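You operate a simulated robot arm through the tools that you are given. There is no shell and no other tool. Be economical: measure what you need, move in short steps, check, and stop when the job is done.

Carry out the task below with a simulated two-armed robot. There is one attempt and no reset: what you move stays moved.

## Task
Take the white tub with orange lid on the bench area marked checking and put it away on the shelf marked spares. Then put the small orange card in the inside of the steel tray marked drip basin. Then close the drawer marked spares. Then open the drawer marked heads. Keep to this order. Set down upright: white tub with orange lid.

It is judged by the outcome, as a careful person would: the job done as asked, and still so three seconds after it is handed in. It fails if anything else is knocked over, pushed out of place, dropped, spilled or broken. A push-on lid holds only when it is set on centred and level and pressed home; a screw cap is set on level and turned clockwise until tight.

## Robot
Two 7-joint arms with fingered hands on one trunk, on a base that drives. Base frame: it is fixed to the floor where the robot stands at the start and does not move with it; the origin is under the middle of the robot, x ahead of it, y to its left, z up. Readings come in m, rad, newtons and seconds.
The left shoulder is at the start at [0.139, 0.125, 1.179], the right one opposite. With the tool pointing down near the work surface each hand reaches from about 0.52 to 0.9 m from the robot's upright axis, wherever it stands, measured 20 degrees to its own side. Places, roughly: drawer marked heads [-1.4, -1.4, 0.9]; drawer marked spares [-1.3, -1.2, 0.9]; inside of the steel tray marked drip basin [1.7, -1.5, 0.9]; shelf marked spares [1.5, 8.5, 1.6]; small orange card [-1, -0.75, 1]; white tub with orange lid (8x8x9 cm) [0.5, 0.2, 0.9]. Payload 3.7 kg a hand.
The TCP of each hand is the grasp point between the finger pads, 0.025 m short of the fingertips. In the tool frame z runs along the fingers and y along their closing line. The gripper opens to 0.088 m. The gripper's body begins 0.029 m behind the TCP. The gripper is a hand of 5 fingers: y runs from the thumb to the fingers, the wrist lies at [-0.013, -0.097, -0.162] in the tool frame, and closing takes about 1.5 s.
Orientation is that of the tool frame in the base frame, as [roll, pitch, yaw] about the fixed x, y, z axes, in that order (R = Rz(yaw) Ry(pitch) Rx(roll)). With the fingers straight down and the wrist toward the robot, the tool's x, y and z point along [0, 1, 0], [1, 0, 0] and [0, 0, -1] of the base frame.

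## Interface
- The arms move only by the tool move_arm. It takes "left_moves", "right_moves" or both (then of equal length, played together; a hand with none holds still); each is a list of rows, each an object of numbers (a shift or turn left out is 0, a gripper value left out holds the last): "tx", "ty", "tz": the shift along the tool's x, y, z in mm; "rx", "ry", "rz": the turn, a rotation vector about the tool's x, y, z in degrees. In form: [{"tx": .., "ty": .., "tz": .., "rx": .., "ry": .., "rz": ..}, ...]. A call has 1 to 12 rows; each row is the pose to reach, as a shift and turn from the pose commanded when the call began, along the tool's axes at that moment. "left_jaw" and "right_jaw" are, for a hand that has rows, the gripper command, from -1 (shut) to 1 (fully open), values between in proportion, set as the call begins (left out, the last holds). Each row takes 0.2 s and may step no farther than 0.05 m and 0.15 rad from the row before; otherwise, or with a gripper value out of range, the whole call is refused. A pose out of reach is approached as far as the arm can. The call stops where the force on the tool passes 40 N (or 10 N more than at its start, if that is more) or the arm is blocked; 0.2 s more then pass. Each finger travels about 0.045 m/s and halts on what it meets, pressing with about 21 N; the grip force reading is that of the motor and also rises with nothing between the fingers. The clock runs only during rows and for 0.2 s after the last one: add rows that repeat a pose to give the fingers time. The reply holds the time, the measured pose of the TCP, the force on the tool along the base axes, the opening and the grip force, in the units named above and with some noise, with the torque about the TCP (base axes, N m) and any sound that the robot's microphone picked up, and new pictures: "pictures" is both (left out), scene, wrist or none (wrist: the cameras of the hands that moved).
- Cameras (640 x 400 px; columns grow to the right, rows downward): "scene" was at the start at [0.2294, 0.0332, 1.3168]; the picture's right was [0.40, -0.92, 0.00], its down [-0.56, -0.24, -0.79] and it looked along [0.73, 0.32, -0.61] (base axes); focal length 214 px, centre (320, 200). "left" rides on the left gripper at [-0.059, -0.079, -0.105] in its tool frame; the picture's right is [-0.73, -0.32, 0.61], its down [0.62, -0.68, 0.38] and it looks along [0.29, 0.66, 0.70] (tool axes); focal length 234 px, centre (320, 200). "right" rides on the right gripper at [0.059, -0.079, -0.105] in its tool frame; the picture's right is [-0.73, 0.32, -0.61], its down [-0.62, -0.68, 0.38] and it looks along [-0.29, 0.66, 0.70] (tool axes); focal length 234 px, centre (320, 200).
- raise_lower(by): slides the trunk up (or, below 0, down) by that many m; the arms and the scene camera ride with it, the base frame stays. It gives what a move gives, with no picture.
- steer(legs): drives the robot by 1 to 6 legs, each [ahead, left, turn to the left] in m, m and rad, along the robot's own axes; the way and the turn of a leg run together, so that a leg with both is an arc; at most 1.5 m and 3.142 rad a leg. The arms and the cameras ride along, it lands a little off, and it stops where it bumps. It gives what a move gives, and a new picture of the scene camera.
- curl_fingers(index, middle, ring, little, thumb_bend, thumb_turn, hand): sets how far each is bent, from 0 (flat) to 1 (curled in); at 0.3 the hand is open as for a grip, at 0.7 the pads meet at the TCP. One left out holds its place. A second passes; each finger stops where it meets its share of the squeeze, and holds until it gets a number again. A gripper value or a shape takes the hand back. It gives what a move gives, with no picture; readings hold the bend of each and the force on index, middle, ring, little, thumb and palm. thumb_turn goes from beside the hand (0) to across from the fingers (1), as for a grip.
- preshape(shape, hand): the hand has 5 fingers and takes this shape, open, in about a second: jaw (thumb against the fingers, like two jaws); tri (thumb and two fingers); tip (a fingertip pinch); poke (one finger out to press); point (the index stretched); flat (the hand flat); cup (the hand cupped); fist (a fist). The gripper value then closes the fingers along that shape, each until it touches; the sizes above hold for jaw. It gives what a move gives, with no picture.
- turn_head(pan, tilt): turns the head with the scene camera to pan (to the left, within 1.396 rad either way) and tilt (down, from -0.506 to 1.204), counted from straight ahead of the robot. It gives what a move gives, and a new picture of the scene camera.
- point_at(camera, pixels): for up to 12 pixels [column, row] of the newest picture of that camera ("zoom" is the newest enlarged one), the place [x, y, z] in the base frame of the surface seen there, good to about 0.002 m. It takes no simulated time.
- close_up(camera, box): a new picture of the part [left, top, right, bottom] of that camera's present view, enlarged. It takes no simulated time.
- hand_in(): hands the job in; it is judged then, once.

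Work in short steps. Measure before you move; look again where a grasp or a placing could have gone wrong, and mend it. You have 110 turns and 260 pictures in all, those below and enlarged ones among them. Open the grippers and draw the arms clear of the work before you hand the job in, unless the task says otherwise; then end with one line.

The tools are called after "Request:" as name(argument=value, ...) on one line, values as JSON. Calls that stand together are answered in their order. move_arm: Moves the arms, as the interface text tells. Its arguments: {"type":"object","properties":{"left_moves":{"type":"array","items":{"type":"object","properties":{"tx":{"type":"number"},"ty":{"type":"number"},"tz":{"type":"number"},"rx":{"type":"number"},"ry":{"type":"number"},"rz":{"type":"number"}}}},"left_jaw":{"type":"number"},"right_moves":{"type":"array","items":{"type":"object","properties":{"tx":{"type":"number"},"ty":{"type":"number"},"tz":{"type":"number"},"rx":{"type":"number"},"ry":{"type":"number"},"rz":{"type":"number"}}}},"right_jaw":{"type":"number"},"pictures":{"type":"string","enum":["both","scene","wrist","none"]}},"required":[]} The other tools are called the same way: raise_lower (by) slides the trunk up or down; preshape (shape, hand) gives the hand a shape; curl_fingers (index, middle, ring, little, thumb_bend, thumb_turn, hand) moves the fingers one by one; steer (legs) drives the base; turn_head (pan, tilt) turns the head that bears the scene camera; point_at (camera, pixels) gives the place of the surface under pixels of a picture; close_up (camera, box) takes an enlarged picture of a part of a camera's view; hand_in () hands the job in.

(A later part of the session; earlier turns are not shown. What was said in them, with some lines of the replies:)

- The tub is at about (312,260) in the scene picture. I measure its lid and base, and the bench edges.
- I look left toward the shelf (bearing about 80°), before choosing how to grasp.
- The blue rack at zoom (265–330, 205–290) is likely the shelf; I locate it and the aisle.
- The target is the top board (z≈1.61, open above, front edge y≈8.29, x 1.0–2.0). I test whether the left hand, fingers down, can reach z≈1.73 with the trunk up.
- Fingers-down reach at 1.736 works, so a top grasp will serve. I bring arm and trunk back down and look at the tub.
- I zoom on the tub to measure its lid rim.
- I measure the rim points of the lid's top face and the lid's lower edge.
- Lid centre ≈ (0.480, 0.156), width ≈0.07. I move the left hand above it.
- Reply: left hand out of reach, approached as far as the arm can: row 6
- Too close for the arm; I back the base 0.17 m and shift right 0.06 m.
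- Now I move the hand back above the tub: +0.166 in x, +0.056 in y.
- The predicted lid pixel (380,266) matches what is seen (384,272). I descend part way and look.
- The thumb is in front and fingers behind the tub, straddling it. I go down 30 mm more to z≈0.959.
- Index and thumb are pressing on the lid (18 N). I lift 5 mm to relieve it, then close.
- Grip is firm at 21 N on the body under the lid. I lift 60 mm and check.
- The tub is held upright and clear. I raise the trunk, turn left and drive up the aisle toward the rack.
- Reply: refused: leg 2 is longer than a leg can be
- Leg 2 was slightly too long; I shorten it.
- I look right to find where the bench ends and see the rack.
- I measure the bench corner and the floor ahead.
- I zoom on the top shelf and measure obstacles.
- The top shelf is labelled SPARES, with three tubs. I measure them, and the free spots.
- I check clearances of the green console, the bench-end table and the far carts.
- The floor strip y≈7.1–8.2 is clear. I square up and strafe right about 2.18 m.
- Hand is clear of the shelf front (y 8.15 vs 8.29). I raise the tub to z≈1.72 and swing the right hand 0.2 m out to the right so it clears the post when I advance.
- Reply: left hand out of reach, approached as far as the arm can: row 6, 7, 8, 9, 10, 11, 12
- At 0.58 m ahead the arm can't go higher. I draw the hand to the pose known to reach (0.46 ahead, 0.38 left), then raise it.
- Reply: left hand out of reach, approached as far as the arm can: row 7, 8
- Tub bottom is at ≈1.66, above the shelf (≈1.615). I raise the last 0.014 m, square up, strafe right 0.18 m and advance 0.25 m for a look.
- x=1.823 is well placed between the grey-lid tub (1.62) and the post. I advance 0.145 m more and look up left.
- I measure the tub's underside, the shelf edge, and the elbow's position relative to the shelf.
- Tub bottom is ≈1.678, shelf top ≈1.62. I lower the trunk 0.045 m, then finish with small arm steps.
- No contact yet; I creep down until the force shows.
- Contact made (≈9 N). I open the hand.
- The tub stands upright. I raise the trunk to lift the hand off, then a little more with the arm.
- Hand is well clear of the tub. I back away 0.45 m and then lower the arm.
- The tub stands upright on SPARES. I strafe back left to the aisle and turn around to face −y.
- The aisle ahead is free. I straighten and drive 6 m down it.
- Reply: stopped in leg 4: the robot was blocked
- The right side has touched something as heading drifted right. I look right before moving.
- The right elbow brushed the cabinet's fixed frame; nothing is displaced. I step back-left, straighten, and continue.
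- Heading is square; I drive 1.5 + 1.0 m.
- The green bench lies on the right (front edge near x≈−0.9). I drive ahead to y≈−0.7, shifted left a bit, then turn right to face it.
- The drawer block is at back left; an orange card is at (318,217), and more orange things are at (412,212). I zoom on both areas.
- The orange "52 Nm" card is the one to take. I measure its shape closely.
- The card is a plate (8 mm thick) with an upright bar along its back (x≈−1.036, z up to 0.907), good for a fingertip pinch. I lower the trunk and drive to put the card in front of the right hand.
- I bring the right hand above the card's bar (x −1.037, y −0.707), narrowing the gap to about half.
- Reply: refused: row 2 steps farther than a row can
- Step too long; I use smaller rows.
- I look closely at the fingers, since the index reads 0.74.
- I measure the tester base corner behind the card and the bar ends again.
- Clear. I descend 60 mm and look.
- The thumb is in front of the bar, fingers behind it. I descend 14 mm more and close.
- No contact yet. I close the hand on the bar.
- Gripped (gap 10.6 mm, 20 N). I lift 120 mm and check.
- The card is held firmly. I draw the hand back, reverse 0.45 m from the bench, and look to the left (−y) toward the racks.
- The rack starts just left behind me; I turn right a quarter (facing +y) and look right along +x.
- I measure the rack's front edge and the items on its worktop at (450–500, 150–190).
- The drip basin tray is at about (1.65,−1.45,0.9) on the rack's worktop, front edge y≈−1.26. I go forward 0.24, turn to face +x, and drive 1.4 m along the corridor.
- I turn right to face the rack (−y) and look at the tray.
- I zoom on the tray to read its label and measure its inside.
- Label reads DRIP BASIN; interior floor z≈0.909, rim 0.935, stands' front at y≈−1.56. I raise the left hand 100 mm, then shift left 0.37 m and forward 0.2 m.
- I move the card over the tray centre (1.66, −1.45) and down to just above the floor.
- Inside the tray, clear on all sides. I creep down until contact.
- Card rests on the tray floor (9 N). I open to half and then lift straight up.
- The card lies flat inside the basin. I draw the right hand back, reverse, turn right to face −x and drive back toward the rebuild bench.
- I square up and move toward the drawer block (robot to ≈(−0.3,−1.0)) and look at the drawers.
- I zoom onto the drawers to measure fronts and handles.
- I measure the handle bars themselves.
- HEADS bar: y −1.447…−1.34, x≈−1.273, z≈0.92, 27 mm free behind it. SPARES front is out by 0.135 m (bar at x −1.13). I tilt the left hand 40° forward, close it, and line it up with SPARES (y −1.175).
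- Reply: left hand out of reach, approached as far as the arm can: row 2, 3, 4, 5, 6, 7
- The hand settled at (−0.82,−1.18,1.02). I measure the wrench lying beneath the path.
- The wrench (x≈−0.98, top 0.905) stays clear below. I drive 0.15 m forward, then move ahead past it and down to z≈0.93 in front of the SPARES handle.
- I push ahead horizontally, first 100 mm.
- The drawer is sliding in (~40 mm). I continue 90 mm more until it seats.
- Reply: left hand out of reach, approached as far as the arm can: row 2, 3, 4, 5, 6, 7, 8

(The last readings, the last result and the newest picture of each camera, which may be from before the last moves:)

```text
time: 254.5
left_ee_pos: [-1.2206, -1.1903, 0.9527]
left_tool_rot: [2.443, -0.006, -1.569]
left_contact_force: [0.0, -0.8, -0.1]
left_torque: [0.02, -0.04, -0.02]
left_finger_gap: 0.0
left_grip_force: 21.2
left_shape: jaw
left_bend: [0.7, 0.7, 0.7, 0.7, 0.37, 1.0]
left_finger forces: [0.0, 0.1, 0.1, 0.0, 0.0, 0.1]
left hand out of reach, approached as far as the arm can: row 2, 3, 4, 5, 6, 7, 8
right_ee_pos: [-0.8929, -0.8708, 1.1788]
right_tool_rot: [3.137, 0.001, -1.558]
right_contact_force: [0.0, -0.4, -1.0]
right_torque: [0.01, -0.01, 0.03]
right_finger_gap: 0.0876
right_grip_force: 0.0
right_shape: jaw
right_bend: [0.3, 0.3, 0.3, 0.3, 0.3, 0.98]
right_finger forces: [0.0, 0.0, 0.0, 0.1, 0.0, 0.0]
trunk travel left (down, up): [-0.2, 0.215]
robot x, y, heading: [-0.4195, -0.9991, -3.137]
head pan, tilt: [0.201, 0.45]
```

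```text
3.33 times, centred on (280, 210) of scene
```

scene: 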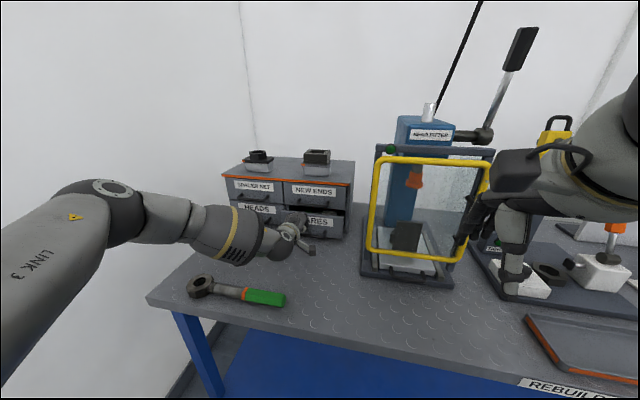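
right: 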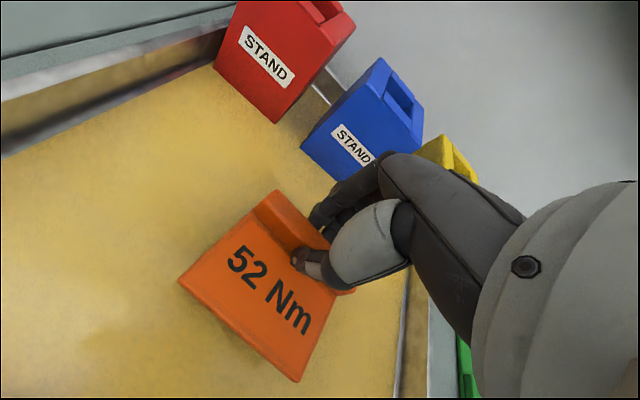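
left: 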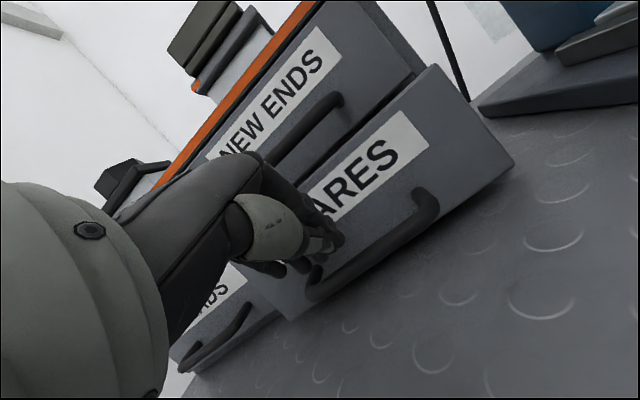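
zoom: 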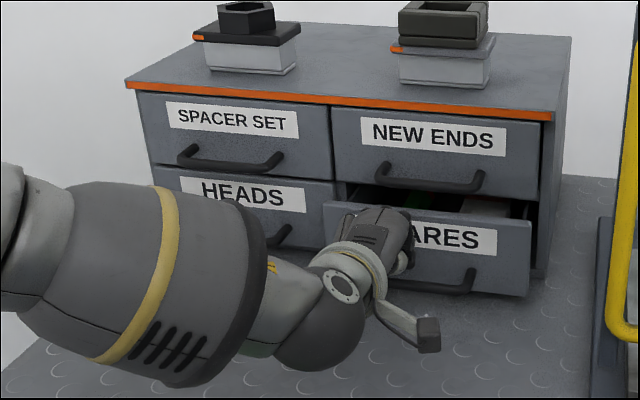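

The arm is at its reach limit and rose a bit. I draw back 40 mm, drop to bar height, and bring the base 0.12 m closer.

Request:
move_arm(left_moves=[{"tx": -10, "ty": -31, "tz": -26}, {"tx": -20, "ty": -48, "tz": -5}, {"tx": -20, "ty": -48, "tz": -5}], pictures="none")

Request:
steer(legs=[[0.1, 0, 0]])

Request:
close_up(camera="scene", box=[180, 150, 360, 290])

```text
time: 255.3
left_ee_pos: [-1.18, -1.1735, 0.9316]
left_tool_rot: [2.443, -0.004, -1.569]
left_contact_force: [0.2, 0.5, 0.0]
left_torque: [0.02, 0.0, 0.01]
left_finger_gap: 0.0
left_grip_force: 21.4
left_shape: jaw
left_bend: [0.7, 0.7, 0.7, 0.7, 0.37, 1.0]
left_finger forces: [0.0, 0.1, 0.1, 0.0, 0.1, 0.1]
left hand out of reach, approached as far as the arm can: row 2, 3
right_ee_pos: [-0.8932, -0.8717, 1.18]
right_tool_rot: [3.137, 0.002, -1.558]
right_contact_force: [-0.3, 0.1, 0.3]
right_torque: [0.0, 0.0, 0.02]
right_finger_gap: 0.0878
right_grip_force: 0.1
right_shape: jaw
right_bend: [0.3, 0.3, 0.3, 0.3, 0.3, 0.98]
right_finger forces: [0.0, 0.0, 0.1, 0.0, 0.1, 0.0]
trunk travel left (down, up): [-0.2, 0.215]
robot x, y, heading: [-0.4184, -1.0012, -3.135]
head pan, tilt: [0.201, 0.45]
```

```text
time: 256.4
left_ee_pos: [-1.2481, -1.1717, 0.9244]
left_tool_rot: [2.458, -0.006, -1.573]
left_contact_force: [2.7, 1.0, -4.6]
left_torque: [0.0, -0.12, 0.03]
left_finger_gap: 0.0002
left_grip_force: 21.0
left_shape: jaw
left_bend: [0.7, 0.7, 0.7, 0.7, 0.38, 1.0]
left_finger forces: [0.0, 2.4, 0.1, 0.0, 0.1, 0.0]
right_ee_pos: [-0.9668, -0.871, 1.1787]
right_tool_rot: [3.14, 0.003, -1.558]
right_contact_force: [0.5, -0.1, -0.4]
right_torque: [-0.03, -0.02, 0.01]
right_finger_gap: 0.0878
right_grip_force: 0.1
right_shape: jaw
right_bend: [0.3, 0.3, 0.3, 0.3, 0.3, 0.98]
right_finger forces: [0.1, 0.0, 0.0, 0.0, 0.0, 0.1]
trunk travel left (down, up): [-0.2, 0.215]
robot x, y, heading: [-0.4935, -1.0026, -3.139]
head pan, tilt: [0.201, 0.45]
stopped in leg 1: the force on the tool passed its limit (the readings are from after the stop); the commanded pose is now the measured one
```

scene: 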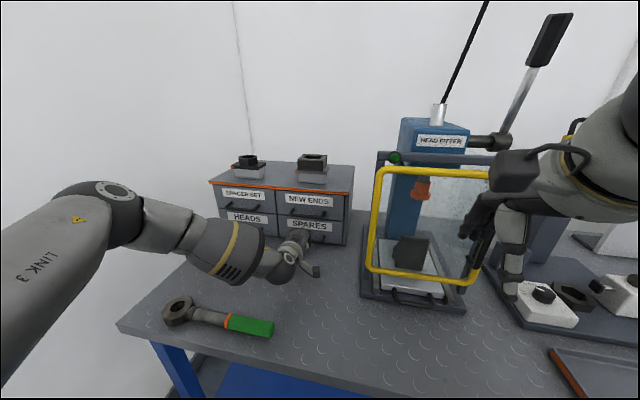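

```text
2.86 times, centred on (270, 220) of scene
```

zoom: 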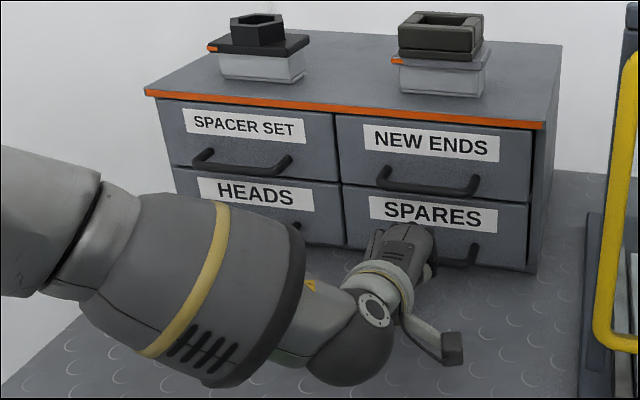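

The drawer seems seated (force limit). I check SPARES' face against its neighbours and whether the block moved.

Request:
point_at(camera="zoom", pixels=[[380, 205], [520, 225], [500, 235], [440, 165], [325, 200], [325, 160], [300, 230], [480, 255], [150, 95], [530, 128], [240, 205]])

```text
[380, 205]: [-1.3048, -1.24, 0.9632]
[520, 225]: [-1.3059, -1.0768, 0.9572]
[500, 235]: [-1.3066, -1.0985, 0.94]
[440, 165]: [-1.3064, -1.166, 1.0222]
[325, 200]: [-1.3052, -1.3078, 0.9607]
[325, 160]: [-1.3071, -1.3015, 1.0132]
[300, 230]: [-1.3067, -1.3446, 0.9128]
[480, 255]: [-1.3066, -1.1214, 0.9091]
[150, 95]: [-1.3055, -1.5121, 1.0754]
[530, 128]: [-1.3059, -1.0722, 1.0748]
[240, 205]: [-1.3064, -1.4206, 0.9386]
```

SPARES is flush at x −1.306 and the block hasn't moved. I back the hand away, raise it slightly, and shift the base left 0.12 m toward HEADS.

Request:
move_arm(left_moves=[{"ty": -20, "tz": -18}, {"ty": -40, "tz": -40}, {"ty": -53, "tz": -77}, {"ty": -53, "tz": -77}], pictures="none")

Request:
steer(legs=[[0.03, 0.12, 0]])

Request:
move_arm(left_moves=[{"tx": 30}, {"tx": 60}, {"tx": 90}, {"tx": 100}, {"tx": 100}, {"tx": 100}], left_jaw=0)

```text
time: 257.4
left_ee_pos: [-1.1594, -1.1742, 0.9519]
left_tool_rot: [2.451, -0.006, -1.571]
left_contact_force: [-0.8, -0.3, -0.3]
left_torque: [-0.02, -0.02, -0.03]
left_finger_gap: 0.0
left_grip_force: 21.1
left_shape: jaw
left_bend: [0.7, 0.7, 0.7, 0.7, 0.39, 1.0]
left_finger forces: [0.0, 0.0, 0.0, 0.0, 0.0, 0.1]
right_ee_pos: [-0.9666, -0.8697, 1.1774]
right_tool_rot: [3.139, 0.002, -1.558]
right_contact_force: [0.3, 0.2, 1.4]
right_torque: [0.01, 0.03, -0.01]
right_finger_gap: 0.0877
right_grip_force: 0.0
right_shape: jaw
right_bend: [0.3, 0.3, 0.3, 0.3, 0.3, 0.98]
right_finger forces: [0.0, 0.0, 0.1, 0.0, 0.0, 0.0]
trunk travel left (down, up): [-0.2, 0.215]
robot x, y, heading: [-0.4896, -1.0027, -3.136]
head pan, tilt: [0.201, 0.45]
```

```text
time: 258.6
left_ee_pos: [-1.1899, -1.2957, 0.9512]
left_tool_rot: [2.449, -0.003, -1.577]
left_contact_force: [-0.2, 0.4, -0.7]
left_torque: [0.02, -0.02, -0.02]
left_finger_gap: 0.0
left_grip_force: 21.1
left_shape: jaw
left_bend: [0.7, 0.7, 0.7, 0.7, 0.39, 1.0]
left_finger forces: [0.0, 0.0, 0.0, 0.0, 0.0, 0.0]
right_ee_pos: [-0.9958, -0.9922, 1.1775]
right_tool_rot: [3.14, 0.001, -1.559]
right_contact_force: [0.3, -0.4, -0.3]
right_torque: [0.03, -0.01, 0.01]
right_finger_gap: 0.0878
right_grip_force: 0.2
right_shape: jaw
right_bend: [0.3, 0.3, 0.3, 0.3, 0.3, 0.98]
right_finger forces: [0.1, 0.0, 0.0, 0.0, 0.0, 0.0]
trunk travel left (down, up): [-0.2, 0.215]
robot x, y, heading: [-0.5217, -1.1201, -3.132]
head pan, tilt: [0.201, 0.45]
```

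scene: 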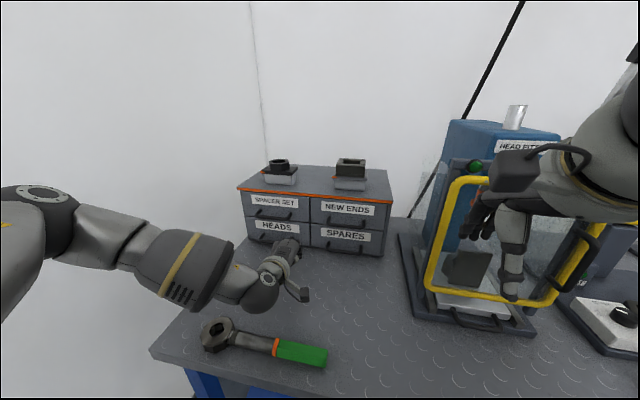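

```text
time: 260.1
left_ee_pos: [-1.1896, -1.3958, 0.9533]
left_tool_rot: [2.45, -0.005, -1.573]
left_contact_force: [-0.2, 0.5, 0.3]
left_torque: [-0.01, -0.04, 0.01]
left_finger_gap: 0.0437
left_grip_force: 0.2
left_shape: jaw
left_bend: [0.74, 0.45, 0.41, 0.41, 0.69, 1.0]
left_finger forces: [0.1, 0.0, 0.0, 0.0, 0.0, 0.0]
right_ee_pos: [-0.9943, -0.9915, 1.1784]
right_tool_rot: [3.141, 0.004, -1.561]
right_contact_force: [0.3, -0.1, -0.1]
right_torque: [-0.02, 0.01, 0.0]
right_finger_gap: 0.0878
right_grip_force: 0.0
right_shape: jaw
right_bend: [0.3, 0.3, 0.3, 0.3, 0.3, 0.98]
right_finger forces: [0.0, 0.0, 0.0, 0.1, 0.0, 0.0]
trunk travel left (down, up): [-0.2, 0.215]
robot x, y, heading: [-0.5187, -1.1223, -3.135]
head pan, tilt: [0.201, 0.45]
```

scene: 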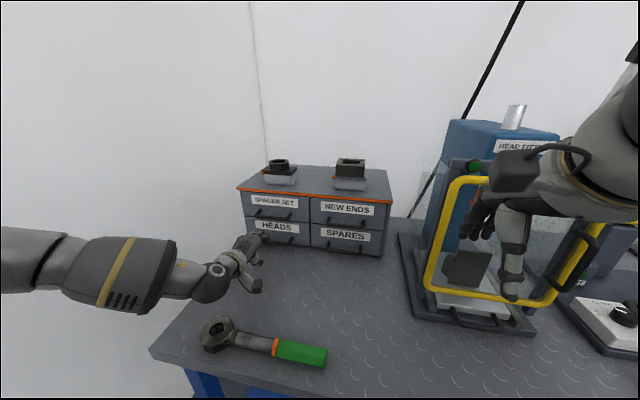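
left: 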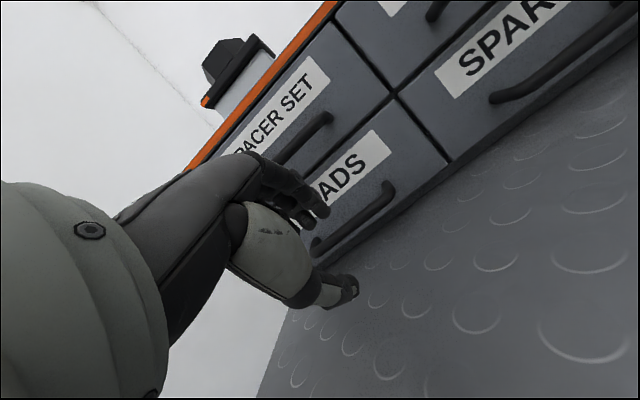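

The hand faces the HEADS handle. I narrow the gap to ~30 mm and move in to just before and above the bar, then look.

Request:
move_arm(left_moves=[{"tx": -3, "ty": 17.5, "tz": 18.6}, {"tx": -3, "ty": 33.5, "tz": 38.5}, {"tx": -3, "ty": 33.5, "tz": 38.5}], left_jaw=-0.3)

Request:
close_up(camera="left", box=[220, 130, 460, 320])

Request:
close_up(camera="scene", box=[210, 170, 330, 270])

```text
time: 260.9
left_ee_pos: [-1.238, -1.3902, 0.9441]
left_tool_rot: [2.449, -0.005, -1.574]
left_contact_force: [-0.8, 0.5, -0.2]
left_torque: [0.0, -0.01, 0.02]
left_finger_gap: 0.0311
left_grip_force: 0.0
left_shape: jaw
left_bend: [0.74, 0.51, 0.48, 0.45, 0.73, 1.0]
left_finger forces: [0.0, 0.0, 0.1, 0.0, 0.0, 0.0]
right_ee_pos: [-0.9938, -0.9918, 1.1779]
right_tool_rot: [3.14, 0.001, -1.56]
right_contact_force: [0.6, -0.6, -0.7]
right_torque: [0.0, 0.03, 0.02]
right_finger_gap: 0.0878
right_grip_force: 0.0
right_shape: jaw
right_bend: [0.3, 0.3, 0.3, 0.3, 0.3, 0.98]
right_finger forces: [0.0, 0.0, 0.1, 0.0, 0.0, 0.0]
trunk travel left (down, up): [-0.2, 0.215]
robot x, y, heading: [-0.5195, -1.1208, -3.14]
head pan, tilt: [0.201, 0.45]
```

scene: 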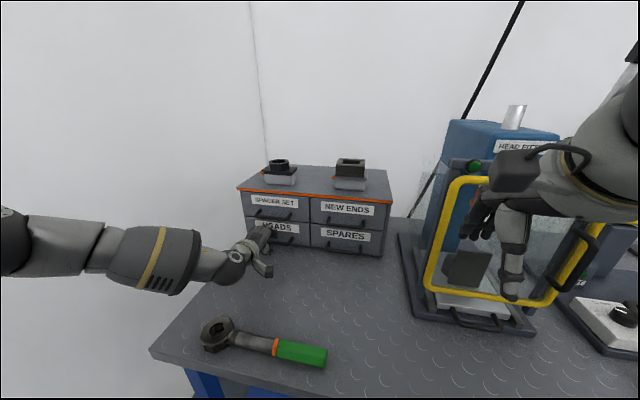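
left: 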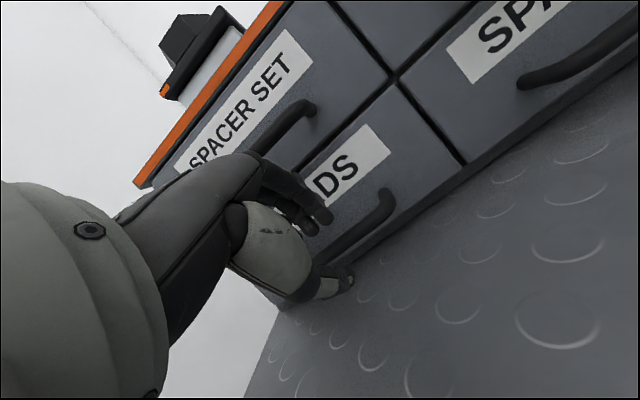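

```text
2.11 times, centred on (340, 225) of left
```

zoom: 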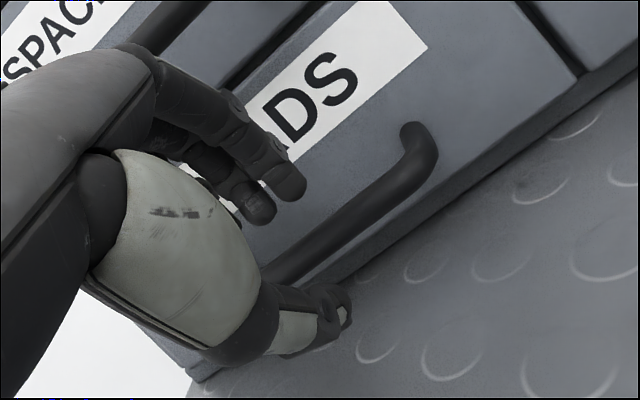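

```text
4.00 times, centred on (270, 220) of scene
```

zoom: 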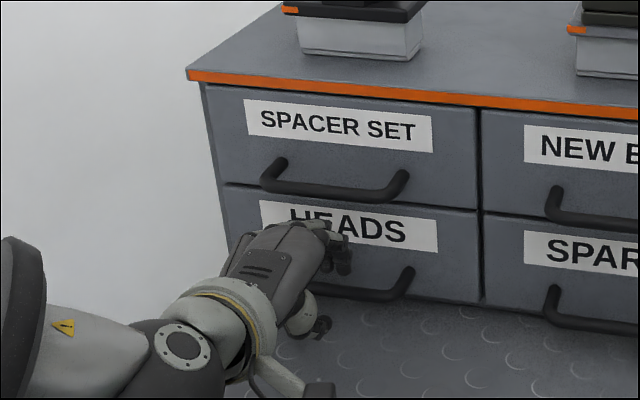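

Fingers are above the bar, thumb below it. I move in over the bar.

Request:
move_arm(left_moves=[{"ty": 7, "tz": 15}, {"ty": 10, "tz": 24}, {"ty": 12, "tz": 31}, {"ty": 12, "tz": 31}])

Request:
close_up(camera="left", box=[220, 130, 460, 320])

```text
time: 261.9
left_ee_pos: [-1.2691, -1.3919, 0.9288]
left_tool_rot: [2.45, -0.004, -1.575]
left_contact_force: [1.9, 0.6, 0.4]
left_torque: [-0.02, 0.01, 0.03]
left_finger_gap: 0.0306
left_grip_force: 0.1
left_shape: jaw
left_bend: [0.74, 0.52, 0.48, 0.45, 0.73, 1.0]
left_finger forces: [0.0, 2.0, 0.0, 0.0, 0.1, 0.0]
right_ee_pos: [-0.995, -0.9913, 1.1789]
right_tool_rot: [3.139, 0.001, -1.561]
right_contact_force: [-0.4, 0.1, 0.7]
right_torque: [0.01, -0.02, -0.01]
right_finger_gap: 0.0876
right_grip_force: 0.2
right_shape: jaw
right_bend: [0.3, 0.3, 0.3, 0.3, 0.3, 0.98]
right_finger forces: [0.0, 0.0, 0.0, 0.1, 0.0, 0.0]
trunk travel left (down, up): [-0.2, 0.215]
robot x, y, heading: [-0.5226, -1.1233, -3.135]
head pan, tilt: [0.201, 0.45]
```

scene: 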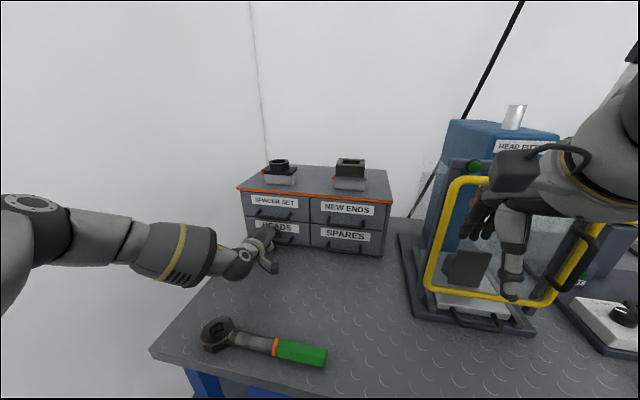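
left: 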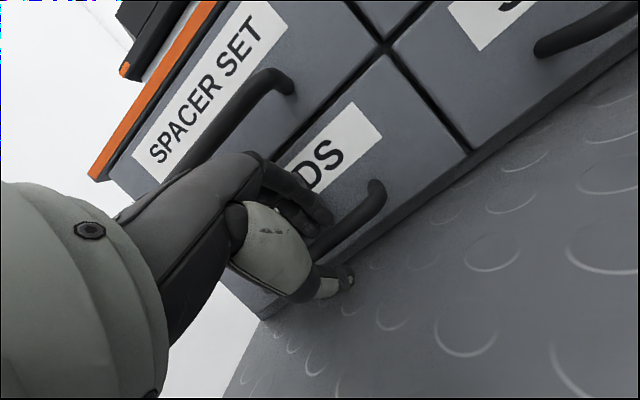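

```text
2.11 times, centred on (340, 225) of left
```

zoom: 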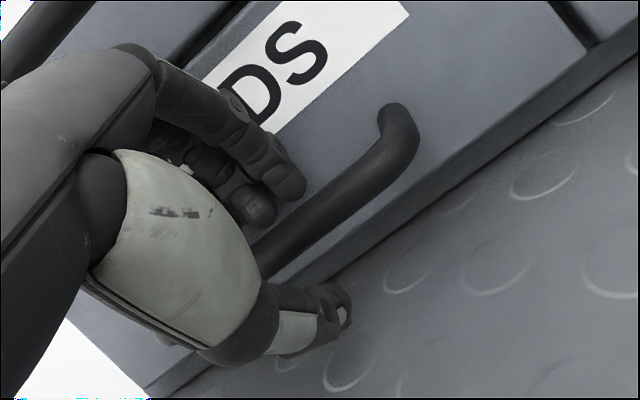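

A finger just touches (2 N). The bar lies between fingers and thumb; I close the hand.

Request:
move_arm(left_moves=[{}, {}, {}, {}, {}, {}], left_jaw=-1)

Request:
close_up(camera="left", box=[220, 130, 460, 320])

```text
time: 263.2
left_ee_pos: [-1.2674, -1.3921, 0.9257]
left_tool_rot: [2.454, -0.006, -1.573]
left_contact_force: [2.9, 0.4, -7.8]
left_torque: [0.05, -0.04, 0.02]
left_finger_gap: 0.0061
left_grip_force: 20.8
left_shape: jaw
left_bend: [0.7, 0.6, 0.7, 0.7, 0.73, 1.0]
left_finger forces: [13.2, 0.1, 0.0, 1.1, 21.9, 0.0]
right_ee_pos: [-0.9964, -0.9916, 1.1763]
right_tool_rot: [3.139, 0.004, -1.561]
right_contact_force: [0.1, 0.1, -0.7]
right_torque: [0.04, -0.02, 0.02]
right_finger_gap: 0.0875
right_grip_force: 0.0
right_shape: jaw
right_bend: [0.3, 0.3, 0.3, 0.3, 0.3, 0.98]
right_finger forces: [0.1, 0.0, 0.1, 0.0, 0.1, 0.1]
trunk travel left (down, up): [-0.2, 0.215]
robot x, y, heading: [-0.5233, -1.1238, -3.134]
head pan, tilt: [0.201, 0.45]
```

scene: 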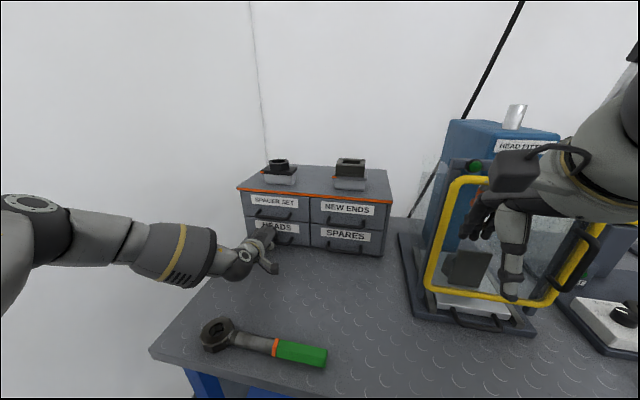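
left: 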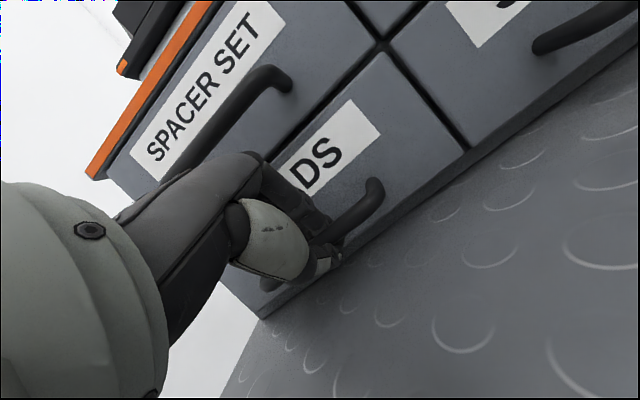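

```text
2.11 times, centred on (340, 225) of left
```

zoom: 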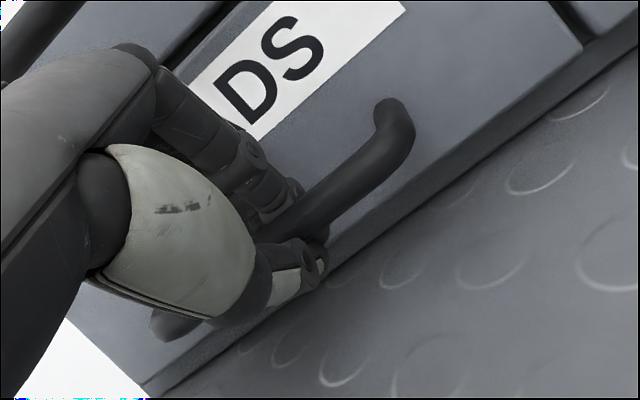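

Fingers are hooked behind the bar. I pull back 50 mm with the arm first.

Request:
move_arm(left_moves=[{"ty": -8, "tz": -6}, {"ty": -15, "tz": -13}, {"ty": -23, "tz": -19}, {"ty": -31, "tz": -26}, {"ty": -38, "tz": -32}], pictures="scene")

Request:
close_up(camera="scene", box=[210, 150, 400, 280])

```text
time: 264.4
left_ee_pos: [-1.2214, -1.3912, 0.9259]
left_tool_rot: [2.452, -0.006, -1.574]
left_contact_force: [-0.9, -0.7, -11.1]
left_torque: [0.0, 0.0, 0.03]
left_finger_gap: 0.0063
left_grip_force: 21.0
left_shape: jaw
left_bend: [0.7, 0.6, 0.7, 0.7, 0.73, 1.0]
left_finger forces: [13.5, 0.1, 0.0, 1.2, 22.8, 0.0]
right_ee_pos: [-0.9963, -0.9925, 1.1763]
right_tool_rot: [-3.14, 0.001, -1.561]
right_contact_force: [-0.4, 0.0, -0.6]
right_torque: [0.0, -0.02, 0.03]
right_finger_gap: 0.0876
right_grip_force: 0.1
right_shape: jaw
right_bend: [0.3, 0.3, 0.3, 0.3, 0.3, 0.98]
right_finger forces: [0.0, 0.0, 0.0, 0.0, 0.0, 0.0]
trunk travel left (down, up): [-0.2, 0.215]
robot x, y, heading: [-0.5203, -1.1235, -3.137]
head pan, tilt: [0.201, 0.45]
```

scene: 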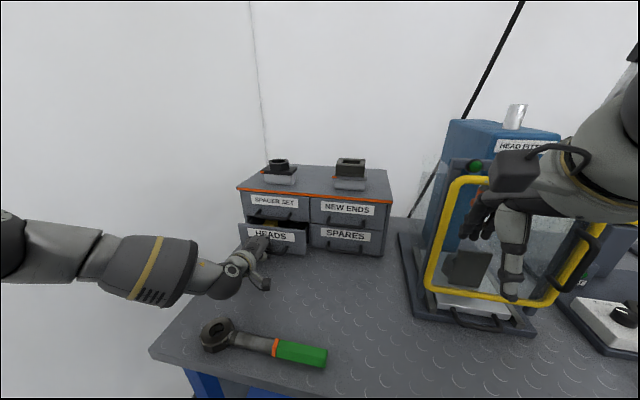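

```text
3.08 times, centred on (305, 215) of scene
```

zoom: 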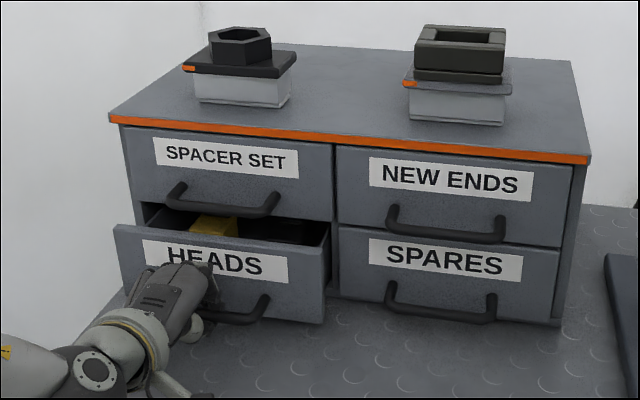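

HEADS slides out. I reverse the base 0.09 m to open it as far as SPARES had been.

Request:
steer(legs=[[-0.09, 0, 0]])

Request:
close_up(camera="scene", box=[190, 150, 400, 290])

```text
time: 265.5
left_ee_pos: [-1.1335, -1.3902, 0.9271]
left_tool_rot: [2.45, -0.005, -1.575]
left_contact_force: [-0.4, -3.8, -12.7]
left_torque: [0.01, -0.01, 0.06]
left_finger_gap: 0.006
left_grip_force: 21.0
left_shape: jaw
left_bend: [0.7, 0.6, 0.7, 0.7, 0.72, 1.0]
left_finger forces: [13.8, 0.0, 0.1, 0.9, 22.7, 0.0]
right_ee_pos: [-0.9097, -0.9911, 1.1779]
right_tool_rot: [3.141, 0.002, -1.561]
right_contact_force: [1.1, -0.3, -0.2]
right_torque: [-0.01, -0.02, 0.02]
right_finger_gap: 0.088
right_grip_force: 0.0
right_shape: jaw
right_bend: [0.3, 0.3, 0.3, 0.3, 0.3, 0.98]
right_finger forces: [0.0, 0.1, 0.0, 0.0, 0.0, 0.0]
trunk travel left (down, up): [-0.2, 0.215]
robot x, y, heading: [-0.4345, -1.1213, -3.143]
head pan, tilt: [0.201, 0.45]
```

scene: 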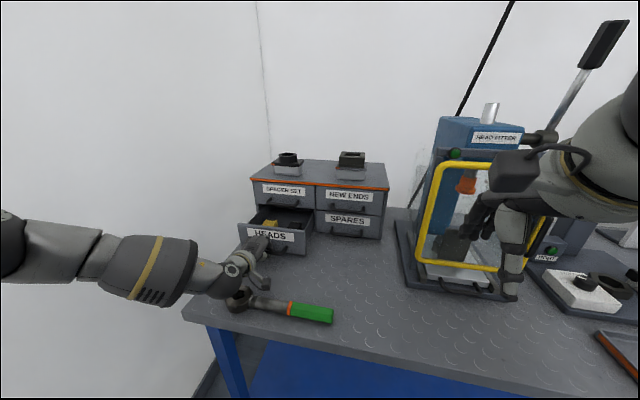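

```text
2.86 times, centred on (295, 220) of scene
```

zoom: 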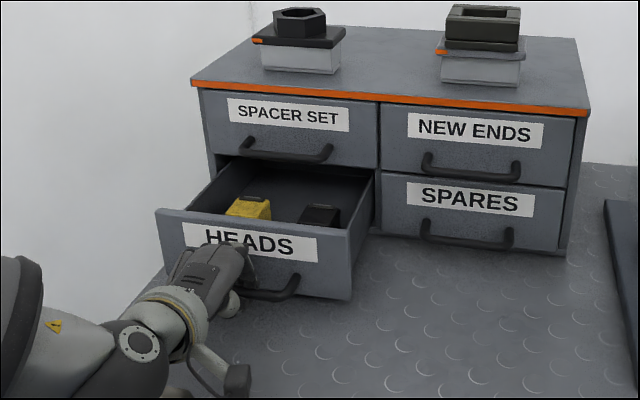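

It's open ≈0.135 m. I check the drawer position and block depth to judge travel.

Request:
point_at(camera="zoom", pixels=[[330, 225], [160, 215], [250, 172], [400, 30], [560, 40], [290, 165], [520, 215], [300, 110]])

Request:
close_up(camera="left", box=[120, 120, 640, 400])

```text
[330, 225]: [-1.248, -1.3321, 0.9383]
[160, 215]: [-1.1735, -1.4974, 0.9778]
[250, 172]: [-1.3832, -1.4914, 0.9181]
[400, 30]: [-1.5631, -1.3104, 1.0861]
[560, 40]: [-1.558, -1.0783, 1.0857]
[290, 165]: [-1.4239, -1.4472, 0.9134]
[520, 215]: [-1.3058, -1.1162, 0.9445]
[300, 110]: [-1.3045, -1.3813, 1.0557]
```

```text
1.23 times, centred on (380, 260) of left
```

zoom: 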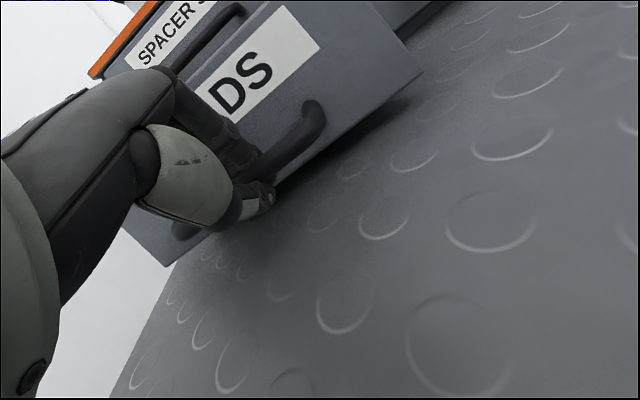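

The block is 0.25 m deep; I pull a further 25 mm, watching the force.

Request:
steer(legs=[[-0.025, 0, 0]])

```text
time: 266.4
left_ee_pos: [-1.1082, -1.3905, 0.926]
left_tool_rot: [2.452, -0.005, -1.574]
left_contact_force: [-0.9, -2.3, -11.4]
left_torque: [0.05, -0.05, 0.04]
left_finger_gap: 0.0062
left_grip_force: 21.4
left_shape: jaw
left_bend: [0.7, 0.6, 0.7, 0.7, 0.73, 1.0]
left_finger forces: [14.1, 0.0, 0.0, 1.1, 22.1, 0.1]
right_ee_pos: [-0.885, -0.9906, 1.1779]
right_tool_rot: [3.14, 0.001, -1.563]
right_contact_force: [-1.2, -0.1, 0.0]
right_torque: [0.0, 0.0, 0.0]
right_finger_gap: 0.0879
right_grip_force: 0.0
right_shape: jaw
right_bend: [0.3, 0.3, 0.3, 0.3, 0.3, 0.98]
right_finger forces: [0.0, 0.0, 0.0, 0.0, 0.1, 0.0]
trunk travel left (down, up): [-0.2, 0.215]
robot x, y, heading: [-0.4109, -1.1222, -3.136]
head pan, tilt: [0.201, 0.45]
```

scene: 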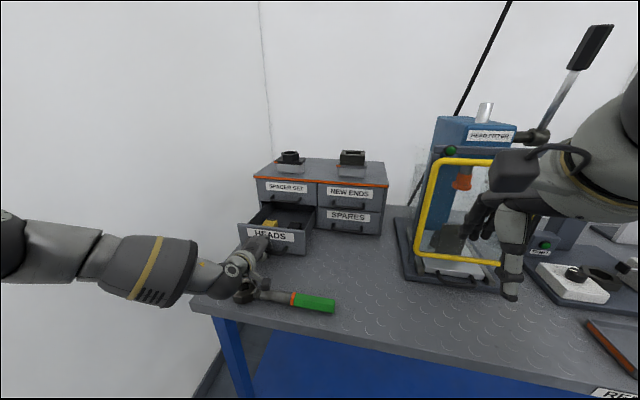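

HEADS is open ≈0.16 m. I open the fingers slightly and withdraw up and back along the fingers' direction.

Request:
move_arm(left_moves=[{}, {}, {}, {}], left_jaw=-0.2, pictures="none")

Request:
move_arm(left_moves=[{"tz": -10}, {"tz": -25}, {"tz": -45}, {"tz": -70}])

Request:
close_up(camera="scene", box=[190, 140, 400, 320])

```text
time: 267.4
left_ee_pos: [-1.1076, -1.391, 0.9272]
left_tool_rot: [2.45, -0.006, -1.574]
left_contact_force: [1.2, 0.5, 1.1]
left_torque: [0.04, 0.03, -0.02]
left_finger_gap: 0.0347
left_grip_force: 0.1
left_shape: jaw
left_bend: [0.74, 0.49, 0.46, 0.44, 0.73, 1.0]
left_finger forces: [0.0, 1.2, 0.0, 0.0, 0.0, 0.0]
right_ee_pos: [-0.8835, -0.9901, 1.1775]
right_tool_rot: [3.14, 0.002, -1.561]
right_contact_force: [0.1, 0.6, 0.2]
right_torque: [0.02, -0.01, -0.01]
right_finger_gap: 0.0877
right_grip_force: 0.2
right_shape: jaw
right_bend: [0.3, 0.3, 0.3, 0.3, 0.3, 0.98]
right_finger forces: [0.0, 0.1, 0.0, 0.0, 0.0, 0.1]
trunk travel left (down, up): [-0.2, 0.215]
robot x, y, heading: [-0.4106, -1.1193, -3.135]
head pan, tilt: [0.201, 0.45]
```

```text
time: 268.4
left_ee_pos: [-1.0633, -1.3871, 0.9822]
left_tool_rot: [2.45, -0.008, -1.572]
left_contact_force: [-0.5, -0.4, 0.4]
left_torque: [-0.01, 0.01, 0.03]
left_finger_gap: 0.0348
left_grip_force: 0.1
left_shape: jaw
left_bend: [0.74, 0.49, 0.46, 0.44, 0.73, 1.0]
left_finger forces: [0.0, 0.1, 0.0, 0.0, 0.0, 0.0]
right_ee_pos: [-0.8826, -0.9905, 1.1783]
right_tool_rot: [3.14, 0.002, -1.563]
right_contact_force: [0.3, -0.1, -0.3]
right_torque: [0.0, -0.01, 0.01]
right_finger_gap: 0.0881
right_grip_force: 0.0
right_shape: jaw
right_bend: [0.3, 0.3, 0.3, 0.3, 0.3, 0.98]
right_finger forces: [0.0, 0.0, 0.1, 0.0, 0.0, 0.0]
trunk travel left (down, up): [-0.2, 0.215]
robot x, y, heading: [-0.4061, -1.123, -3.136]
head pan, tilt: [0.201, 0.45]
```

scene: 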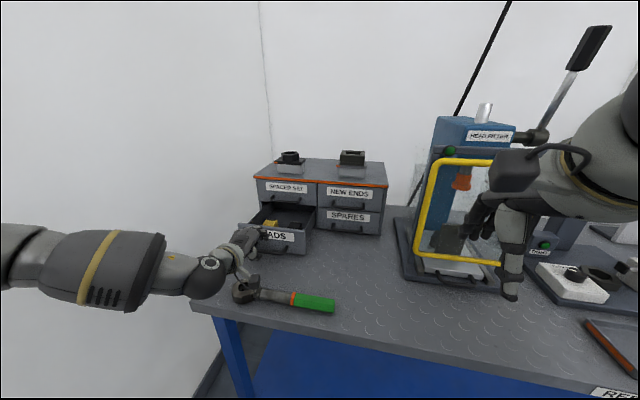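
left: 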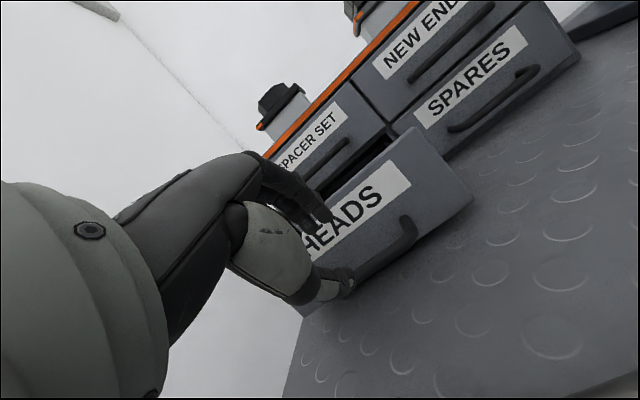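

```text
2.22 times, centred on (295, 230) of scene
```

zoom: 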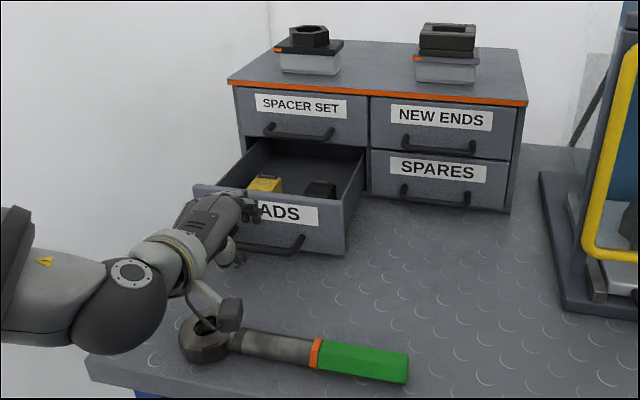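

Free of the handle. I raise the left hand up and back, open it, and reverse 0.45 m from the bench.

Request:
move_arm(left_moves=[{"ty": 5, "tz": -35}, {"ty": 15, "tz": -65}, {"ty": 34, "tz": -102}, {"ty": 50, "tz": -125}], pictures="none")

Request:
steer(legs=[[-0.45, 0, 0]])

Request:
move_arm(left_moves=[{}, {}, {}, {}], left_jaw=1, pictures="scene")

Request:
close_up(camera="scene", box=[200, 120, 460, 290])

```text
time: 269.4
left_ee_pos: [-1.023, -1.3876, 1.1085]
left_tool_rot: [2.452, -0.006, -1.574]
left_contact_force: [-0.4, -0.3, -0.1]
left_torque: [-0.02, -0.01, -0.02]
left_finger_gap: 0.0348
left_grip_force: 0.1
left_shape: jaw
left_bend: [0.74, 0.49, 0.46, 0.44, 0.73, 1.0]
left_finger forces: [0.1, 0.0, 0.1, 0.0, 0.1, 0.0]
right_ee_pos: [-0.8834, -0.9903, 1.1774]
right_tool_rot: [3.14, 0.001, -1.563]
right_contact_force: [-0.7, 0.0, -0.2]
right_torque: [-0.02, 0.01, -0.01]
right_finger_gap: 0.0876
right_grip_force: 0.1
right_shape: jaw
right_bend: [0.3, 0.3, 0.3, 0.3, 0.3, 0.98]
right_finger forces: [0.0, 0.0, 0.0, 0.1, 0.1, 0.1]
trunk travel left (down, up): [-0.2, 0.215]
robot x, y, heading: [-0.4074, -1.1204, -3.143]
head pan, tilt: [0.201, 0.45]
```

```text
time: 272.1
left_ee_pos: [-0.5702, -1.386, 1.1082]
left_tool_rot: [2.451, -0.004, -1.576]
left_contact_force: [0.7, 0.2, 0.1]
left_torque: [-0.02, -0.01, -0.04]
left_finger_gap: 0.0352
left_grip_force: 0.1
left_shape: jaw
left_bend: [0.74, 0.49, 0.46, 0.44, 0.73, 1.0]
left_finger forces: [0.0, 0.1, 0.0, 0.0, 0.0, 0.1]
right_ee_pos: [-0.4295, -0.9892, 1.178]
right_tool_rot: [3.139, 0.002, -1.564]
right_contact_force: [0.3, -0.3, -0.3]
right_torque: [-0.01, 0.01, -0.03]
right_finger_gap: 0.0878
right_grip_force: 0.1
right_shape: jaw
right_bend: [0.3, 0.3, 0.3, 0.3, 0.3, 0.98]
right_finger forces: [0.1, 0.0, 0.1, 0.1, 0.0, 0.0]
trunk travel left (down, up): [-0.2, 0.215]
robot x, y, heading: [0.044, -1.1196, -3.139]
head pan, tilt: [0.201, 0.45]
```

scene: 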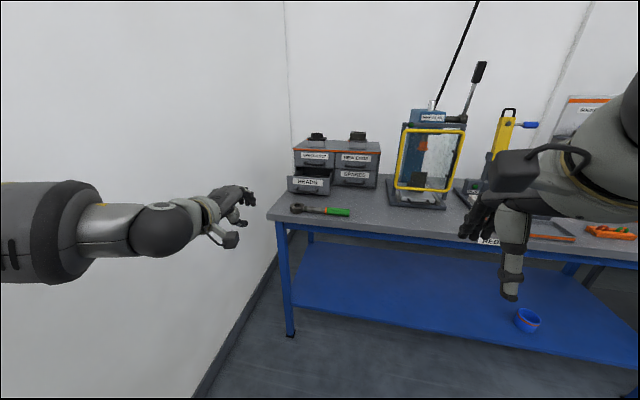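

```text
time: 273.1
left_ee_pos: [-0.5705, -1.3872, 1.1084]
left_tool_rot: [2.453, -0.006, -1.577]
left_contact_force: [0.2, 0.7, -0.2]
left_torque: [0.0, -0.05, 0.02]
left_finger_gap: 0.0879
left_grip_force: 0.1
left_shape: jaw
left_bend: [0.3, 0.3, 0.3, 0.3, 0.3, 0.98]
left_finger forces: [0.0, 0.0, 0.0, 0.0, 0.0, 0.0]
right_ee_pos: [-0.4299, -0.9881, 1.1784]
right_tool_rot: [3.139, 0.001, -1.565]
right_contact_force: [0.3, -0.1, -0.7]
right_torque: [0.01, 0.03, 0.0]
right_finger_gap: 0.0877
right_grip_force: 0.0
right_shape: jaw
right_bend: [0.3, 0.3, 0.3, 0.3, 0.3, 0.98]
right_finger forces: [0.0, 0.0, 0.0, 0.1, 0.0, 0.1]
trunk travel left (down, up): [-0.2, 0.215]
robot x, y, heading: [0.046, -1.1186, -3.142]
head pan, tilt: [0.201, 0.45]
```

scene: 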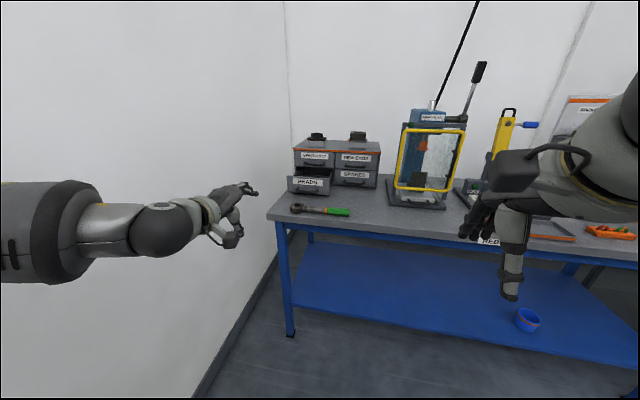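

```text
2.35 times, centred on (330, 205) of scene
```

zoom: 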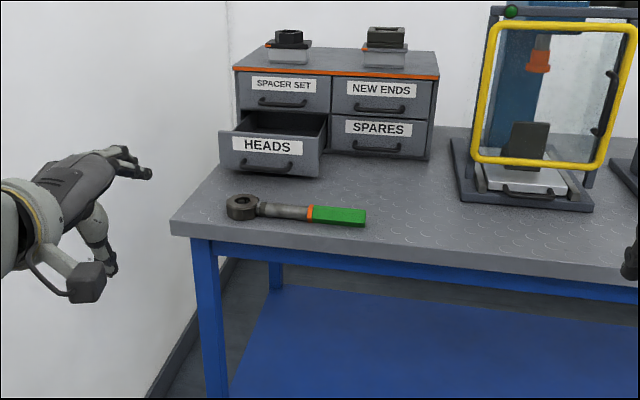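

HEADS is open, SPARES is closed, the wrench and other things are in place, and both hands are open and clear. I hand in.

Request:
hand_in()

```text
The job is handed in.
```

The job is handed in: the white tub stands upright on the spares shelf, the orange card lies inside the drip basin, the spares drawer is closed and the heads drawer is open.
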